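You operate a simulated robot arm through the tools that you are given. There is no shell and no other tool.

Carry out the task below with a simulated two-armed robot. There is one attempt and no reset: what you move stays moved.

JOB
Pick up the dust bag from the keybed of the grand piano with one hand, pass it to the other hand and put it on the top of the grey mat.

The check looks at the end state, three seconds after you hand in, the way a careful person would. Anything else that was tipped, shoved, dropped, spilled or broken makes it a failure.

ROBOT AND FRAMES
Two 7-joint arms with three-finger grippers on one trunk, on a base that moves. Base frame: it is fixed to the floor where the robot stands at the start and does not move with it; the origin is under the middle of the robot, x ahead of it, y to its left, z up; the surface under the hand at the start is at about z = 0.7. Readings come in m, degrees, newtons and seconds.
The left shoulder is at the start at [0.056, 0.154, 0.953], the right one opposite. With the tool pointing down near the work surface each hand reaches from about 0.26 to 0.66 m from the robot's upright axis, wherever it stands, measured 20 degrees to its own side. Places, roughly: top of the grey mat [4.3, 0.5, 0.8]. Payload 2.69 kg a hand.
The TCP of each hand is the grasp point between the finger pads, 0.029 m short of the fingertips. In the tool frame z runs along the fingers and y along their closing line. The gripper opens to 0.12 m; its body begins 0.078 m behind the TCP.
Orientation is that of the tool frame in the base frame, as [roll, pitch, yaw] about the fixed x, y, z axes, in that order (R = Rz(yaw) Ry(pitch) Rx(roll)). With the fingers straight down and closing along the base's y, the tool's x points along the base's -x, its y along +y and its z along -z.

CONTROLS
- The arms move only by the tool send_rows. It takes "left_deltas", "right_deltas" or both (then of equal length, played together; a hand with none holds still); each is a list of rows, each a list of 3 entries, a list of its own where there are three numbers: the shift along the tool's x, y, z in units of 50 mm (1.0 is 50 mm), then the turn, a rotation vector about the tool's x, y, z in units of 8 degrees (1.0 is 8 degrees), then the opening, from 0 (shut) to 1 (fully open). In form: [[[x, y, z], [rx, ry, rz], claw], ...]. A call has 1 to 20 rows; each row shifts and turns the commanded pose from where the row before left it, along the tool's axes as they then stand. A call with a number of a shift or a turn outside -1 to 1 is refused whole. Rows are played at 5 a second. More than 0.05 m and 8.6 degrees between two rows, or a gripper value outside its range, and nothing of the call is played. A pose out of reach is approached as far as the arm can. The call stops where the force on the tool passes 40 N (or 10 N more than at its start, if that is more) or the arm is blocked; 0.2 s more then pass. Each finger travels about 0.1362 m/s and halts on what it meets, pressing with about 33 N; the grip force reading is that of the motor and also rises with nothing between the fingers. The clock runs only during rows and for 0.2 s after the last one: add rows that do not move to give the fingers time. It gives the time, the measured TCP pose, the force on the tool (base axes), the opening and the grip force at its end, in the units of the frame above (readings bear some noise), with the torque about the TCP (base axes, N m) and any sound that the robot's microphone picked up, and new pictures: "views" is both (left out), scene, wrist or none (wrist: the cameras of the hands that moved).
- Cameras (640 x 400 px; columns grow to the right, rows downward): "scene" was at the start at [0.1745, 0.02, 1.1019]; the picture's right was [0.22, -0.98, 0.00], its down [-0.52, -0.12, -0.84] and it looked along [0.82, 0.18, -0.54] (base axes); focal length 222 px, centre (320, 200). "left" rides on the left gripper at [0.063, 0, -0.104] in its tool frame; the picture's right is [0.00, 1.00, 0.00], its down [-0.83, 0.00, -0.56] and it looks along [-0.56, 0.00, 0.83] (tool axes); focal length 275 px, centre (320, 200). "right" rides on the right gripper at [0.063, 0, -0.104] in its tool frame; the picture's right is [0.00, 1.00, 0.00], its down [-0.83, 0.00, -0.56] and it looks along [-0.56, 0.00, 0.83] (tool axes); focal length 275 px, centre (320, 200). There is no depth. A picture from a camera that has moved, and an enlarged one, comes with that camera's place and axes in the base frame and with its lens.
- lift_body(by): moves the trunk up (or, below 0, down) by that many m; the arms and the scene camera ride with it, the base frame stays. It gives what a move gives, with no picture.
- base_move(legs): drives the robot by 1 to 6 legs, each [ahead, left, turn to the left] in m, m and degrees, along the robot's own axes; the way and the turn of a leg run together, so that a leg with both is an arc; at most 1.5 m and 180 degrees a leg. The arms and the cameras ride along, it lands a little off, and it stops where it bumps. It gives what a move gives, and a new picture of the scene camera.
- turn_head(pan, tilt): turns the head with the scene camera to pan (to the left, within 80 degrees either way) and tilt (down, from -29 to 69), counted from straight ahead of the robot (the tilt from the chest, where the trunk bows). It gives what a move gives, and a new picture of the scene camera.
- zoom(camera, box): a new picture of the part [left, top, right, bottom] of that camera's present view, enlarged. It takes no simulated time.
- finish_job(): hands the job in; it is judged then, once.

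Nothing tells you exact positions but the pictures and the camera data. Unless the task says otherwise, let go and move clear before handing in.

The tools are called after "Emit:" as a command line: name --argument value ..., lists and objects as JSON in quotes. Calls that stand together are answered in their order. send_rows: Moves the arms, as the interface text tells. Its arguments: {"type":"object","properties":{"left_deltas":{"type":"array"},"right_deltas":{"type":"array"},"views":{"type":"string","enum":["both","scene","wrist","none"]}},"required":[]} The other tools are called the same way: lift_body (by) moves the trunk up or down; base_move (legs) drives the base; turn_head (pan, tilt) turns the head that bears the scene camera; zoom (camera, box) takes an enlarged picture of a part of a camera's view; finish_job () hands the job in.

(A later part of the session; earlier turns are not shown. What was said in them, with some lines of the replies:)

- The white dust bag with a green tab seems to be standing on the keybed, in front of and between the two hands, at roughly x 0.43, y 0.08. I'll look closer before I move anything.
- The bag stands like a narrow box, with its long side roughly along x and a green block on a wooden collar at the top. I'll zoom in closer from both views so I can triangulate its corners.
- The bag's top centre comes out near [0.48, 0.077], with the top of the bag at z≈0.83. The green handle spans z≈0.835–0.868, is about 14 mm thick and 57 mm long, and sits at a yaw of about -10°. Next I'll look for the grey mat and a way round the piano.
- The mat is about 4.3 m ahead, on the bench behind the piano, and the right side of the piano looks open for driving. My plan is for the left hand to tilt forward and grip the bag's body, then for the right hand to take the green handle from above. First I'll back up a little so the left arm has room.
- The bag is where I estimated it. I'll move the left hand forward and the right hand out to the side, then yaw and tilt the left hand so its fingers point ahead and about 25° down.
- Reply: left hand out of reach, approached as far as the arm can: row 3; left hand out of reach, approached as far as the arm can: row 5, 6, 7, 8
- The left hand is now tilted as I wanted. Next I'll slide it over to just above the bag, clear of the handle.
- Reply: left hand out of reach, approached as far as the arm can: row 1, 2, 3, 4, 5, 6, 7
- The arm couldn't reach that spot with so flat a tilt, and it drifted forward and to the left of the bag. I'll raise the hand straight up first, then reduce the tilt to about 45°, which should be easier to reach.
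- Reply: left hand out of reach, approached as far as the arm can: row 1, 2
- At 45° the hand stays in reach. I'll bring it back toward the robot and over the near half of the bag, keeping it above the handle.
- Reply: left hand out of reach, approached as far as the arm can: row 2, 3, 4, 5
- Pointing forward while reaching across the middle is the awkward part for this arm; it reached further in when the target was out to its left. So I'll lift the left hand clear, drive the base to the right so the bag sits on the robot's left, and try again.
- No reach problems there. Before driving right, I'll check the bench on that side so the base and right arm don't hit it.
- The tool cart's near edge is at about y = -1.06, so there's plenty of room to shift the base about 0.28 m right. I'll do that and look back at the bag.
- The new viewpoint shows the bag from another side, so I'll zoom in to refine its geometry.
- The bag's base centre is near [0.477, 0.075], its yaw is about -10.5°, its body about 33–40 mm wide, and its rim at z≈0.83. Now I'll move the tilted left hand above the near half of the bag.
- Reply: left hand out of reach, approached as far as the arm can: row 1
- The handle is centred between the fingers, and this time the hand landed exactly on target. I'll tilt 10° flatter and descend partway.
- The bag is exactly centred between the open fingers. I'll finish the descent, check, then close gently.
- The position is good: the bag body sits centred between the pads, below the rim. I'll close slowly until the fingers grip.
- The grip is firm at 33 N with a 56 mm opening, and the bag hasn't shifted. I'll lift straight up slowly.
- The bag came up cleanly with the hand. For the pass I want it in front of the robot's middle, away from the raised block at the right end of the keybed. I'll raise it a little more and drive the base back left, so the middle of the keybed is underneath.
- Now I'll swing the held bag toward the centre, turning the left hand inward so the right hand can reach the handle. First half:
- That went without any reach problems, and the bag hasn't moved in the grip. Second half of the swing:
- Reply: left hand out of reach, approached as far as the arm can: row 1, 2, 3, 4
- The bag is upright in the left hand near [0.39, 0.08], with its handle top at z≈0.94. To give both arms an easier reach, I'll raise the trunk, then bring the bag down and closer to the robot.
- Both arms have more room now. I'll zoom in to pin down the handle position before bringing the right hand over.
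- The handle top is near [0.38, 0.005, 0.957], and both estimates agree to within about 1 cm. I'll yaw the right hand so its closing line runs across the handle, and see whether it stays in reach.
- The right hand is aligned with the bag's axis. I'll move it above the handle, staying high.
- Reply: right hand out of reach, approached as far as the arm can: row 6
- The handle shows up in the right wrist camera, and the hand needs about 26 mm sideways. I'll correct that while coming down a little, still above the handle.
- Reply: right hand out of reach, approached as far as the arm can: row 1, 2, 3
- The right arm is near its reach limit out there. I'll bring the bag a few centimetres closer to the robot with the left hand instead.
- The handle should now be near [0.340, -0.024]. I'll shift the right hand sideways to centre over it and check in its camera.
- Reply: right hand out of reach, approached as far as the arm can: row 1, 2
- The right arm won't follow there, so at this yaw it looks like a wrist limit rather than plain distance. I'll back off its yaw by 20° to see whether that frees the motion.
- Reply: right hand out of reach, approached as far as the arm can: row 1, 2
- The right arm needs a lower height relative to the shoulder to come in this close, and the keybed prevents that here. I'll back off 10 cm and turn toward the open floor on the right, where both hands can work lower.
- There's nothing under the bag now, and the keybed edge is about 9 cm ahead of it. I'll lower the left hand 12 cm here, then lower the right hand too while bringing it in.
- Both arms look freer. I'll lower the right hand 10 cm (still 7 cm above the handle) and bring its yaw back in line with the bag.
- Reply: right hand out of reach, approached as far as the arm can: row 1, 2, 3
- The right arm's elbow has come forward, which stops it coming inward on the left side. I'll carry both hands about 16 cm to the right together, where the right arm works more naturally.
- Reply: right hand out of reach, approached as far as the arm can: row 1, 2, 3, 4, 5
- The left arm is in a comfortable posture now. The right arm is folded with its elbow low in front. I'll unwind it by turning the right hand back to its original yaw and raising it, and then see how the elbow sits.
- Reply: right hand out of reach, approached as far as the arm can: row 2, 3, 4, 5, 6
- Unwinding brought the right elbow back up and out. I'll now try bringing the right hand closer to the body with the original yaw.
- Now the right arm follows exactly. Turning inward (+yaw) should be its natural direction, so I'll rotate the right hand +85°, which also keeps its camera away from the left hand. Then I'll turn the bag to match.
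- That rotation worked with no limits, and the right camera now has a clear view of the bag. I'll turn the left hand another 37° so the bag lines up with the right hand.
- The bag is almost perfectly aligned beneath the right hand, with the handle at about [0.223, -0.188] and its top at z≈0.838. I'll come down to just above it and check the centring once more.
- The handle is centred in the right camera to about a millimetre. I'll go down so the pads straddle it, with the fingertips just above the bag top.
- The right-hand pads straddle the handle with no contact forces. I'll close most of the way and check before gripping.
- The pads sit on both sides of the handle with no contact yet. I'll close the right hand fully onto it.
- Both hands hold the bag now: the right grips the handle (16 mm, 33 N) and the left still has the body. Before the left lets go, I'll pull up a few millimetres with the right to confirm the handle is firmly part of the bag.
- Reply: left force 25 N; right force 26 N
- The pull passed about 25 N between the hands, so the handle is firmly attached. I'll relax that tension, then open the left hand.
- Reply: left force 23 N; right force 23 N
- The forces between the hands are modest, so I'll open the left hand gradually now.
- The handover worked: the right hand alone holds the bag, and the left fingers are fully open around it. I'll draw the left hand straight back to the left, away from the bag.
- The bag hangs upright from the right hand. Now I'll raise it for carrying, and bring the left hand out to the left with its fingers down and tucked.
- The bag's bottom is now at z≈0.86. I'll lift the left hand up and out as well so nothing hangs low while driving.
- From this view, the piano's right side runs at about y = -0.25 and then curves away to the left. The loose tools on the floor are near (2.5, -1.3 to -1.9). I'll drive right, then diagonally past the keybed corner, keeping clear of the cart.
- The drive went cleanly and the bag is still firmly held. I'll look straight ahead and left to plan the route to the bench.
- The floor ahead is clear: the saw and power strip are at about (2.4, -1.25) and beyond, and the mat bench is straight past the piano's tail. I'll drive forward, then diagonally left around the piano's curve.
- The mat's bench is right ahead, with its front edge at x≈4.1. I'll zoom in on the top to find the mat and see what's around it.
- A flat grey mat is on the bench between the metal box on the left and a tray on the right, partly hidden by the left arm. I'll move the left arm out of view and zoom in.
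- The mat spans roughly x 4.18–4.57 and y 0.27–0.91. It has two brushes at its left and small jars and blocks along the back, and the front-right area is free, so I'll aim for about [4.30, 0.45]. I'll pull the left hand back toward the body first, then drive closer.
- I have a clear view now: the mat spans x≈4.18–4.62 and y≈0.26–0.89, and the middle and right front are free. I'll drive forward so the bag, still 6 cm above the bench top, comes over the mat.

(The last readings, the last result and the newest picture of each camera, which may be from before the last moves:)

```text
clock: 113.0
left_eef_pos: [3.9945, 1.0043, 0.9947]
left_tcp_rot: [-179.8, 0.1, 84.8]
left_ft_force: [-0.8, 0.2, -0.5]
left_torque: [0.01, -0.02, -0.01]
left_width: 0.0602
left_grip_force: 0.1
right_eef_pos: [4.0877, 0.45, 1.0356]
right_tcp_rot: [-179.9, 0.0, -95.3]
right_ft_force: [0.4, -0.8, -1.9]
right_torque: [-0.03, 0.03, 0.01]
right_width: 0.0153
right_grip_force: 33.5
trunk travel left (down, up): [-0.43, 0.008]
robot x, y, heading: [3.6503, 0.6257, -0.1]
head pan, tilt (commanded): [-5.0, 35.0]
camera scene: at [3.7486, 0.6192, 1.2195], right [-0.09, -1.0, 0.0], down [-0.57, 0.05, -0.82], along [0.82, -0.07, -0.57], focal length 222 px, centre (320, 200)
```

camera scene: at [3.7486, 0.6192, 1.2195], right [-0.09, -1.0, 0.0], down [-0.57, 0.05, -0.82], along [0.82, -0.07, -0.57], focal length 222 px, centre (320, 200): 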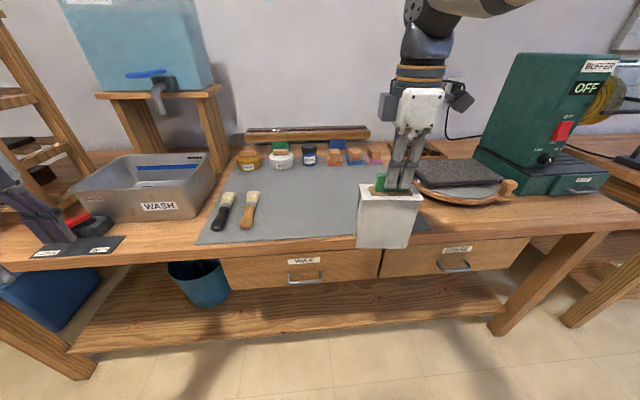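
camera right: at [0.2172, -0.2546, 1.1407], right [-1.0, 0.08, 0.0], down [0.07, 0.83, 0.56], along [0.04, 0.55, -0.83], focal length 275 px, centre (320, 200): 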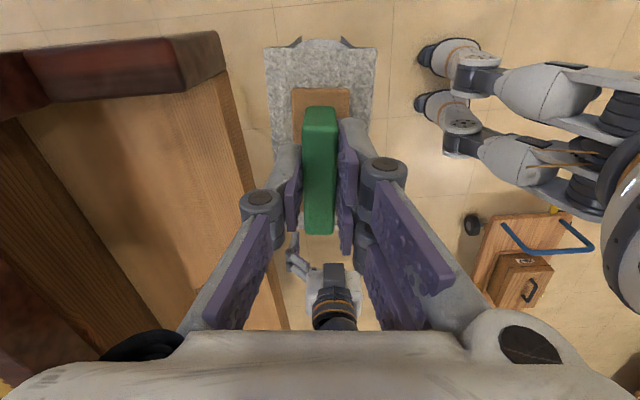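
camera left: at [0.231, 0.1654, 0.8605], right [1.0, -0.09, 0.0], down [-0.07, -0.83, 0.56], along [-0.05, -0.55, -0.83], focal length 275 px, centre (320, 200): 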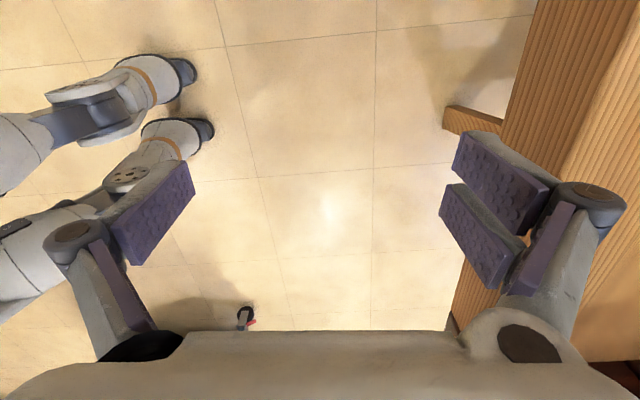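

The target area at about [4.30, 0.46] is free. I'll go forward another 13 cm so the bag is over the bench, then extend the arm over the mat.

Emit:
base_move --legs '[[0.13, 0, 0]]'

```text
clock: 114.3
left_eef_pos: [4.1247, 1.0043, 0.9954]
left_tcp_rot: [-179.8, 0.1, 84.9]
left_ft_force: [0.7, -0.1, 0.0]
left_torque: [0.02, 0.0, -0.01]
left_width: 0.0601
left_grip_force: 0.1
right_eef_pos: [4.2173, 0.4483, 1.0357]
right_tcp_rot: [-180.0, 0.0, -95.1]
right_ft_force: [0.7, -0.4, -1.9]
right_torque: [0.02, 0.05, 0.02]
right_width: 0.0157
right_grip_force: 32.9
trunk travel left (down, up): [-0.43, 0.008]
robot x, y, heading: [3.7784, 0.6256, -0.4]
head pan, tilt (commanded): [-5.0, 35.0]
camera scene: at [3.8785, 0.6188, 1.2194], right [-0.09, -1.0, 0.0], down [-0.57, 0.05, -0.82], along [0.82, -0.07, -0.57], focal length 222 px, centre (320, 200)
```

scene: 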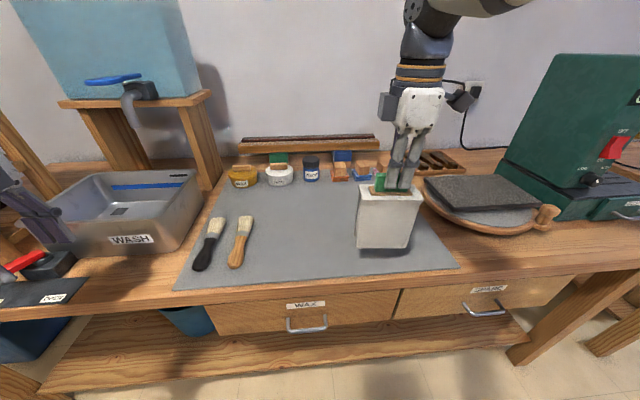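

The bag hangs over the mat with clear space below. I'll extend the arm about 8 cm further onto the mat before lowering.

Emit:
send_rows --right_deltas '[[[-0.114, -0.525, 0], [0, 0, 0], 0], [[-0.114, -0.525, 0], [0, 0, 0], 0], [[-0.114, -0.525, 0], [0, 0, 0], 0], [[0, 0, 0], [0, 0, 0], 0]]' --views "both"

Emit:
zoom --camera "scene" --box '[240, 120, 520, 300]'

```text
clock: 115.3
left_eef_pos: [4.1235, 1.0036, 0.9947]
left_tcp_rot: [-180.0, 0.1, 84.9]
left_ft_force: [0.6, 0.2, -0.4]
left_torque: [-0.02, 0.01, 0.0]
left_width: 0.0599
left_grip_force: 0.0
right_eef_pos: [4.2962, 0.4589, 1.0352]
right_tcp_rot: [-180.0, 0.0, -95.2]
right_ft_force: [0.3, 0.1, -1.6]
right_torque: [0.01, -0.01, -0.02]
right_width: 0.0155
right_grip_force: 33.4
trunk travel left (down, up): [-0.43, 0.008]
robot x, y, heading: [3.7743, 0.6272, -0.2]
head pan, tilt (commanded): [-5.0, 35.0]
camera scene: at [3.8772, 0.6187, 1.2196], right [-0.09, -1.0, 0.0], down [-0.57, 0.05, -0.82], along [0.82, -0.07, -0.57], focal length 222 px, centre (320, 200)
camera right: at [4.291, 0.397, 1.1411], right [-1.0, 0.08, 0.0], down [0.07, 0.83, 0.56], along [0.05, 0.55, -0.83], focal length 275 px, centre (320, 200)
```

scene: 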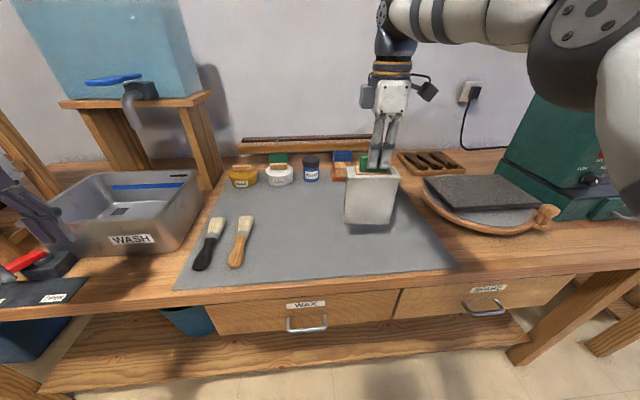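
right: 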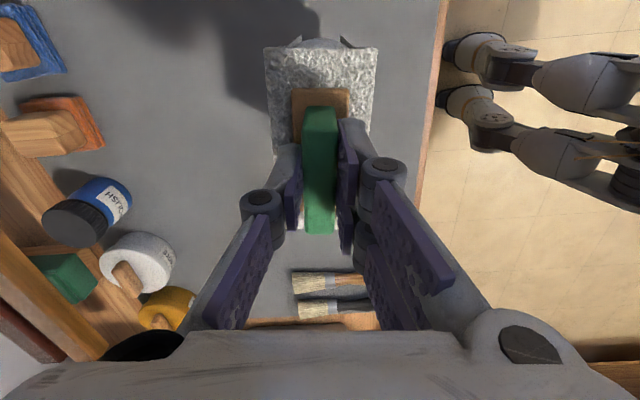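

```text
2.22 times, centred on (380, 210) of scene
camera zoom: at [3.8772, 0.6187, 1.2196], right [-0.09, -1.0, 0.0], down [-0.57, 0.05, -0.82], along [0.82, -0.07, -0.57], focal length 493 px, centre (187, 178)
```

zoom: 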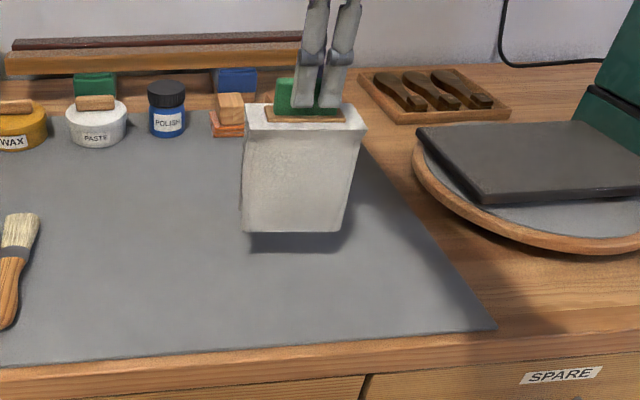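

The bag is above a free part of the mat, with more than 10 cm of margin to the edge, brushes and jars. I'll lower it gradually and watch the force for contact.

Emit:
send_rows --right_deltas '[[[0, 0, 0.3], [0, 0, 0], 0], [[0, 0, 0.3], [0, 0, 0], 0], [[0, 0, 0.3], [0, 0, 0], 0], [[0, 0, 0], [0, 0, 0], 0]]' --views "scene"

Emit:
zoom --camera "scene" --box '[300, 140, 460, 260]'

```text
clock: 116.3
left_eef_pos: [4.1241, 1.005, 0.994]
left_tcp_rot: [-179.9, 0.1, 85.0]
left_ft_force: [0.4, 0.5, -0.3]
left_torque: [-0.03, -0.01, 0.02]
left_width: 0.0602
left_grip_force: 0.0
right_eef_pos: [4.2965, 0.4591, 0.9903]
right_tcp_rot: [180.0, 0.0, -95.1]
right_ft_force: [0.8, 0.3, -1.4]
right_torque: [-0.01, -0.03, -0.05]
right_width: 0.0157
right_grip_force: 32.9
trunk travel left (down, up): [-0.43, 0.008]
robot x, y, heading: [3.7755, 0.6234, -0.2]
head pan, tilt (commanded): [-5.0, 35.0]
camera scene: at [3.8777, 0.6189, 1.2195], right [-0.09, -1.0, 0.0], down [-0.57, 0.05, -0.82], along [0.82, -0.07, -0.57], focal length 222 px, centre (320, 200)
```

scene: 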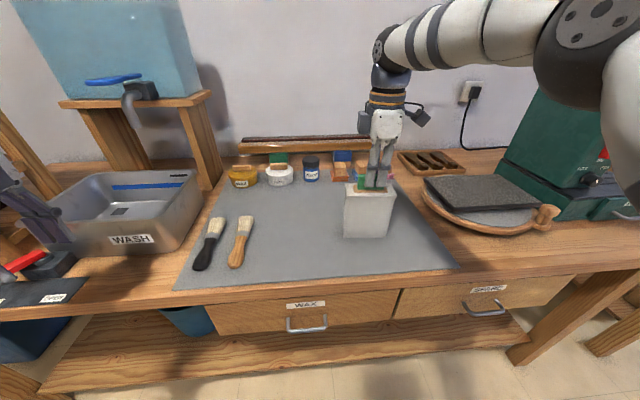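

```text
3.33 times, centred on (380, 200) of scene
camera zoom: at [3.8777, 0.6189, 1.2195], right [-0.09, -1.0, 0.0], down [-0.57, 0.05, -0.82], along [0.82, -0.07, -0.57], focal length 739 px, centre (120, 200)
```

zoom: 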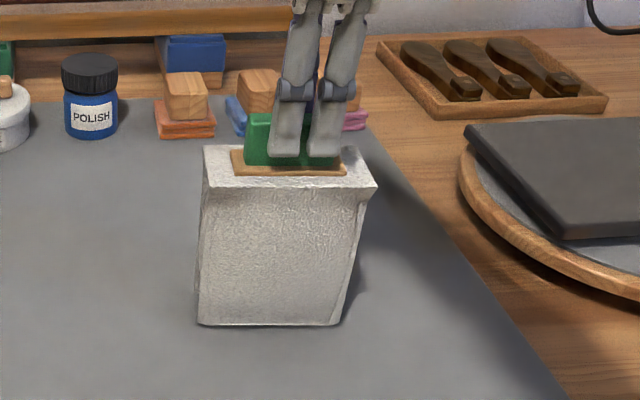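

The bag bottom is about 15 mm above the mat. I'll continue in small steps until it touches.

Emit:
send_rows --right_deltas '[[[0, 0, 0.06], [0, 0, 0], 0], [[0, 0, 0.06], [0, 0, 0], 0], [[0, 0, 0.06], [0, 0, 0], 0], [[0, 0, 0.04], [0, 0, 0], 0], [[0, 0, 0], [0, 0, 0], 0]]' --views "none"

Emit:
zoom --camera "scene" --box '[300, 140, 460, 260]'

```text
clock: 117.5
left_eef_pos: [4.1221, 1.0059, 0.9971]
left_tcp_rot: [179.9, 0.1, 84.8]
left_ft_force: [-0.2, 0.3, 0.5]
left_torque: [-0.04, -0.01, -0.04]
left_width: 0.0603
left_grip_force: 0.1
right_eef_pos: [4.295, 0.4613, 0.9843]
right_tcp_rot: [-179.4, 0.2, -95.2]
right_ft_force: [3.1, 0.4, 29.6]
right_torque: [-0.01, -0.03, 0.04]
right_width: 0.0158
right_grip_force: 32.7
trunk travel left (down, up): [-0.43, 0.008]
robot x, y, heading: [3.7759, 0.625, -0.1]
head pan, tilt (commanded): [-5.0, 35.0]
```

```text
3.33 times, centred on (380, 200) of scene
camera zoom: at [3.8753, 0.6196, 1.2201], right [-0.09, -1.0, 0.0], down [-0.57, 0.05, -0.82], along [0.82, -0.07, -0.57], focal length 739 px, centre (120, 200)
```

zoom: 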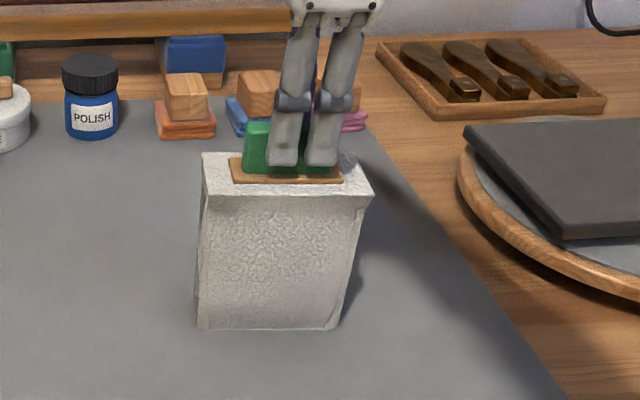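

The bag is touching the mat, with about 30 N of contact force. I'll back off slightly to take out the pressing force before releasing.

Emit:
send_rows --right_deltas '[[[0, 0, -0.07], [0, 0, 0], 0], [[0, 0, 0], [0, 0, 0], 0], [[0, 0, 0], [0, 0, 0], 0]]' --views "none"

```text
clock: 118.3
left_eef_pos: [4.1232, 1.0047, 0.9947]
left_tcp_rot: [-179.9, 0.1, 84.9]
left_ft_force: [-0.6, 0.3, -0.3]
left_torque: [0.01, -0.01, -0.01]
left_width: 0.0601
left_grip_force: 0.1
right_eef_pos: [4.2948, 0.4605, 0.9838]
right_tcp_rot: [-179.9, 0.0, -95.1]
right_ft_force: [4.9, 1.9, 23.0]
right_torque: [0.62, -0.21, -0.08]
right_width: 0.0157
right_grip_force: 33.1
trunk travel left (down, up): [-0.43, 0.008]
robot x, y, heading: [3.777, 0.6267, -0.1]
head pan, tilt (commanded): [-5.0, 35.0]
```

Emit:
send_rows --right_deltas '[[[0, 0, -0.05], [0, 0, 0], 0], [[0, 0, 0], [0, 0, 0], 0], [[0, 0, 0], [0, 0, 0], 0]]' --views "none"

Emit:
zoom --camera "scene" --box '[300, 140, 460, 260]'

```text
clock: 119.1
left_eef_pos: [4.1235, 1.0041, 0.9933]
left_tcp_rot: [-179.9, 0.0, 84.9]
left_ft_force: [-0.8, 0.2, 0.2]
left_torque: [0.01, -0.03, -0.02]
left_width: 0.06
left_grip_force: 0.1
right_eef_pos: [4.2951, 0.4602, 0.9844]
right_tcp_rot: [179.8, -0.1, -95.0]
right_ft_force: [0.7, 3.6, 4.9]
right_torque: [0.7, 0.02, -0.11]
right_width: 0.0157
right_grip_force: 33.0
trunk travel left (down, up): [-0.43, 0.008]
robot x, y, heading: [3.7773, 0.6243, -0.4]
head pan, tilt (commanded): [-5.0, 35.0]
```

```text
3.33 times, centred on (380, 200) of scene
camera zoom: at [3.8778, 0.6194, 1.2192], right [-0.09, -1.0, 0.0], down [-0.57, 0.05, -0.82], along [0.82, -0.07, -0.57], focal length 739 px, centre (120, 200)
```

zoom: 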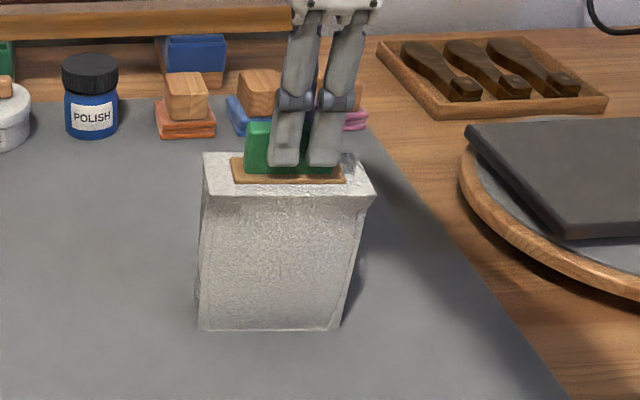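

Contact is down to about 5 N and the bag stands flat on the mat. I'll open the right hand slowly and evenly.

Emit:
send_rows --right_deltas '[[[0, 0, 0], [0, 0, 0], 0.12], [[0, 0, 0], [0, 0, 0], 0.15], [[0, 0, 0], [0, 0, 0], 0.18], [[0, 0, 0], [0, 0, 0], 0.22], [[0, 0, 0], [0, 0, 0], 0.3], [[0, 0, 0], [0, 0, 0], 0.4], [[0, 0, 0], [0, 0, 0], 0.5], [[0, 0, 0], [0, 0, 0], 0.5]]' --views "both"

Emit:
zoom --camera "scene" --box '[300, 140, 460, 260]'

```text
clock: 120.9
left_eef_pos: [4.124, 1.0047, 0.995]
left_tcp_rot: [-179.9, 0.1, 85.0]
left_ft_force: [0.0, 0.2, 0.0]
left_torque: [0.04, 0.01, -0.01]
left_width: 0.06
left_grip_force: 0.1
right_eef_pos: [4.2962, 0.4586, 0.9851]
right_tcp_rot: [-179.9, 0.0, -95.1]
right_ft_force: [0.5, -0.6, 0.1]
right_torque: [0.01, -0.04, -0.01]
right_width: 0.0601
right_grip_force: 0.1
trunk travel left (down, up): [-0.43, 0.008]
robot x, y, heading: [3.7768, 0.6308, -0.3]
head pan, tilt (commanded): [-5.0, 35.0]
camera scene: at [3.8777, 0.6189, 1.2194], right [-0.09, -1.0, 0.0], down [-0.57, 0.05, -0.82], along [0.82, -0.07, -0.57], focal length 222 px, centre (320, 200)
camera right: at [4.2912, 0.397, 1.0907], right [-1.0, 0.08, 0.0], down [0.07, 0.83, 0.56], along [0.05, 0.55, -0.83], focal length 275 px, centre (320, 200)
```

scene: 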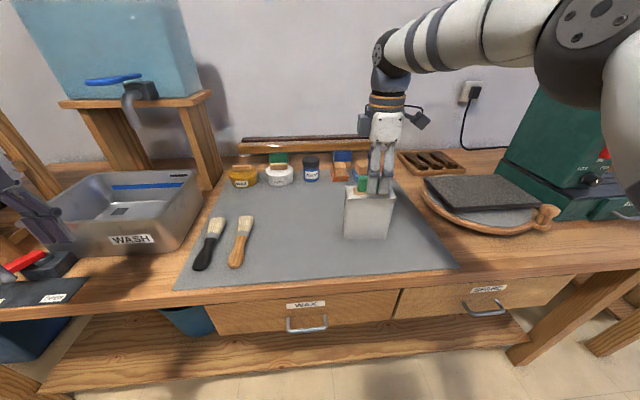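
right: 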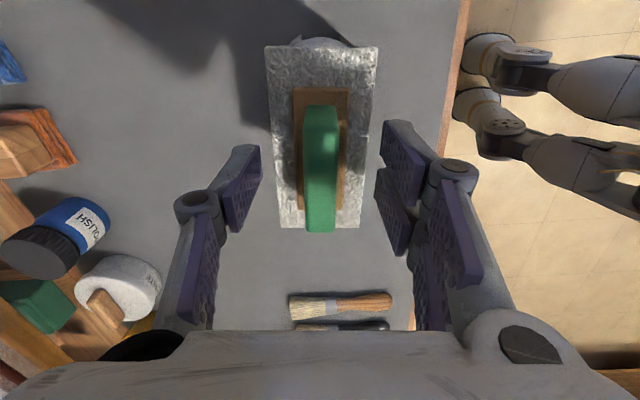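

```text
3.33 times, centred on (380, 200) of scene
camera zoom: at [3.8777, 0.6189, 1.2194], right [-0.09, -1.0, 0.0], down [-0.57, 0.05, -0.82], along [0.82, -0.07, -0.57], focal length 739 px, centre (120, 200)
```

zoom: 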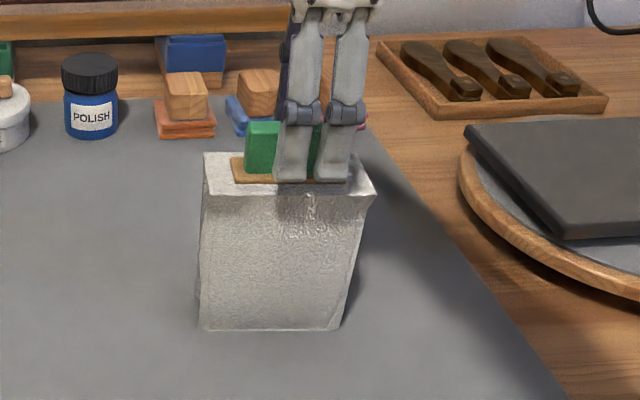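

The bag stands by itself, and the fingers are clear of the handle. I'll lift the right hand straight up.

Emit:
send_rows --right_deltas '[[[0, 0, -0.2], [0, 0, 0], 0.5], [[0, 0, -0.4], [0, 0, 0], 0.5], [[0, 0, -0.4], [0, 0, 0], 0.5], [[0, 0, -0.5], [0, 0, 0], 0.5], [[0, 0, -0.5], [0, 0, 0], 0.5], [[0, 0, 0], [0, 0, 0], 0.5]]' --views "both"

Emit:
zoom --camera "scene" --box '[300, 140, 460, 260]'

```text
clock: 122.3
left_eef_pos: [4.125, 1.0046, 0.994]
left_tcp_rot: [-179.7, 0.2, 84.8]
left_ft_force: [0.4, 0.0, -0.8]
left_torque: [0.02, 0.0, 0.0]
left_width: 0.0599
left_grip_force: 0.0
right_eef_pos: [4.2932, 0.461, 1.0861]
right_tcp_rot: [180.0, 0.0, -95.1]
right_ft_force: [0.2, 0.3, 0.7]
right_torque: [0.0, 0.0, -0.03]
right_width: 0.0601
right_grip_force: 0.1
right hand out of reach, approached as far as the arm can: row 5
trunk travel left (down, up): [-0.43, 0.008]
robot x, y, heading: [3.774, 0.6241, -0.4]
head pan, tilt (commanded): [-5.0, 35.0]
camera scene: at [3.8777, 0.6188, 1.2194], right [-0.09, -1.0, 0.0], down [-0.57, 0.05, -0.82], along [0.82, -0.07, -0.57], focal length 222 px, centre (320, 200)
camera right: at [4.2872, 0.3974, 1.1903], right [-1.0, 0.08, 0.0], down [0.07, 0.83, 0.56], along [0.05, 0.55, -0.83], focal length 275 px, centre (320, 200)
```

scene: 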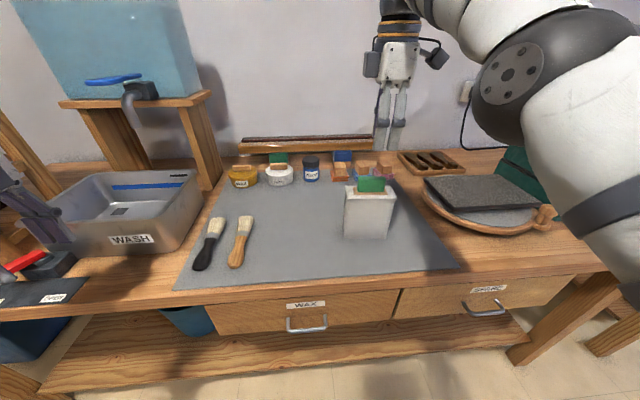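
right: 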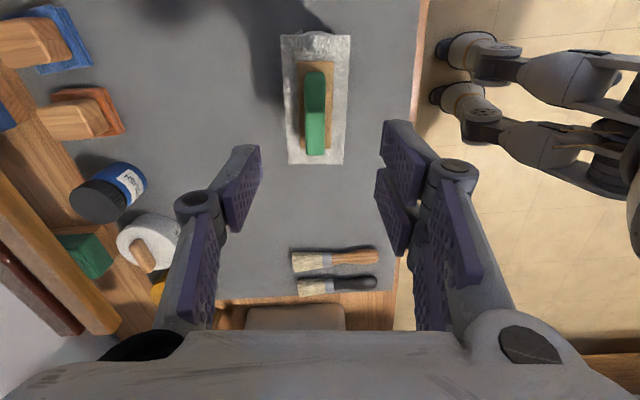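

```text
3.33 times, centred on (380, 200) of scene
camera zoom: at [3.8777, 0.6188, 1.2194], right [-0.09, -1.0, 0.0], down [-0.57, 0.05, -0.82], along [0.82, -0.07, -0.57], focal length 739 px, centre (120, 200)
```

zoom: 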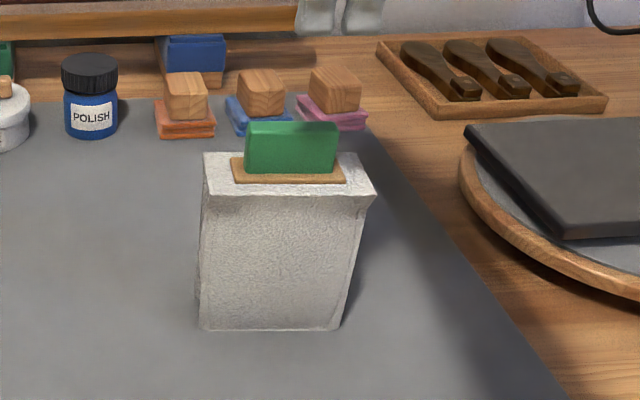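

The bag stands upright on the mat and nothing else has been disturbed. I'll back the robot away from the bench to be fully clear and take a last look.

Emit:
base_move --legs '[[-0.4, 0, 0]]'

Emit:
zoom --camera "scene" --box '[200, 100, 480, 280]'

```text
clock: 124.8
left_eef_pos: [3.7207, 1.0067, 0.9947]
left_tcp_rot: [-179.9, 0.1, 84.9]
left_ft_force: [-0.8, -0.2, 0.1]
left_torque: [0.01, -0.04, 0.0]
left_width: 0.06
left_grip_force: 0.1
right_eef_pos: [3.8881, 0.4605, 1.085]
right_tcp_rot: [-179.9, 0.1, -95.2]
right_ft_force: [-0.8, 0.8, 0.8]
right_torque: [-0.02, -0.04, 0.03]
right_width: 0.06
right_grip_force: 0.1
trunk travel left (down, up): [-0.43, 0.008]
robot x, y, heading: [3.3729, 0.6284, -0.1]
head pan, tilt (commanded): [-5.0, 35.0]
camera scene: at [3.4741, 0.6202, 1.2195], right [-0.09, -1.0, 0.0], down [-0.57, 0.05, -0.82], along [0.82, -0.07, -0.57], focal length 222 px, centre (320, 200)
```

scene: 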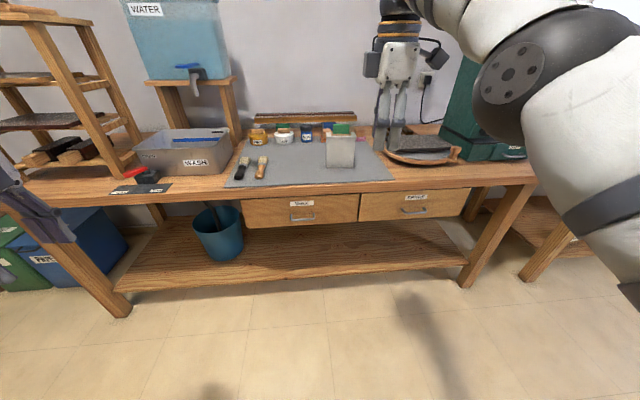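

```text
2.22 times, centred on (340, 190) of scene
camera zoom: at [3.4741, 0.6202, 1.2195], right [-0.09, -1.0, 0.0], down [-0.57, 0.05, -0.82], along [0.82, -0.07, -0.57], focal length 493 px, centre (276, 222)
```

zoom: 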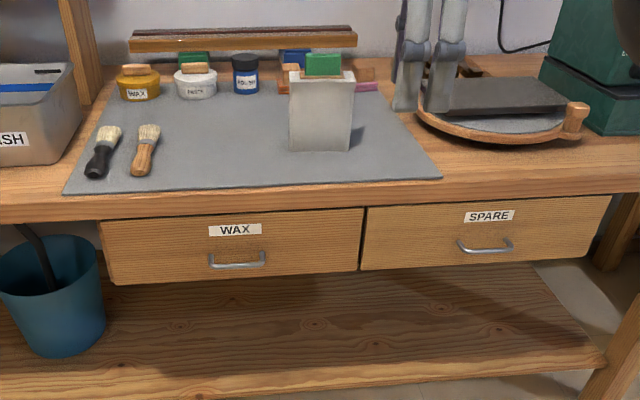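

The dust bag is standing upright on the grey mat. Both hands are empty and clear of the bench, and everything else is where it was, so I'm handing in the job.

Emit:
finish_job

```text
The job is handed in.
```

The dust bag is standing upright on the front-right part of the grey mat, and I've handed the job in. I haven't seen the check's verdict.

- **Pick-up:** the left hand gripped the bag's body on the keybed and lifted it clear.
- **Pass:** the right hand took the green handle. I pulled up gently with it to make sure the handle held, then opened the left hand.
- **Placing:** I drove around the piano to the bench and lowered the bag until it touched the mat. I eased off the pressure, let go, and backed the robot away.

In the last pictures the brushes, jars and other things on the bench looked undisturbed. The base reported no bumps while driving.
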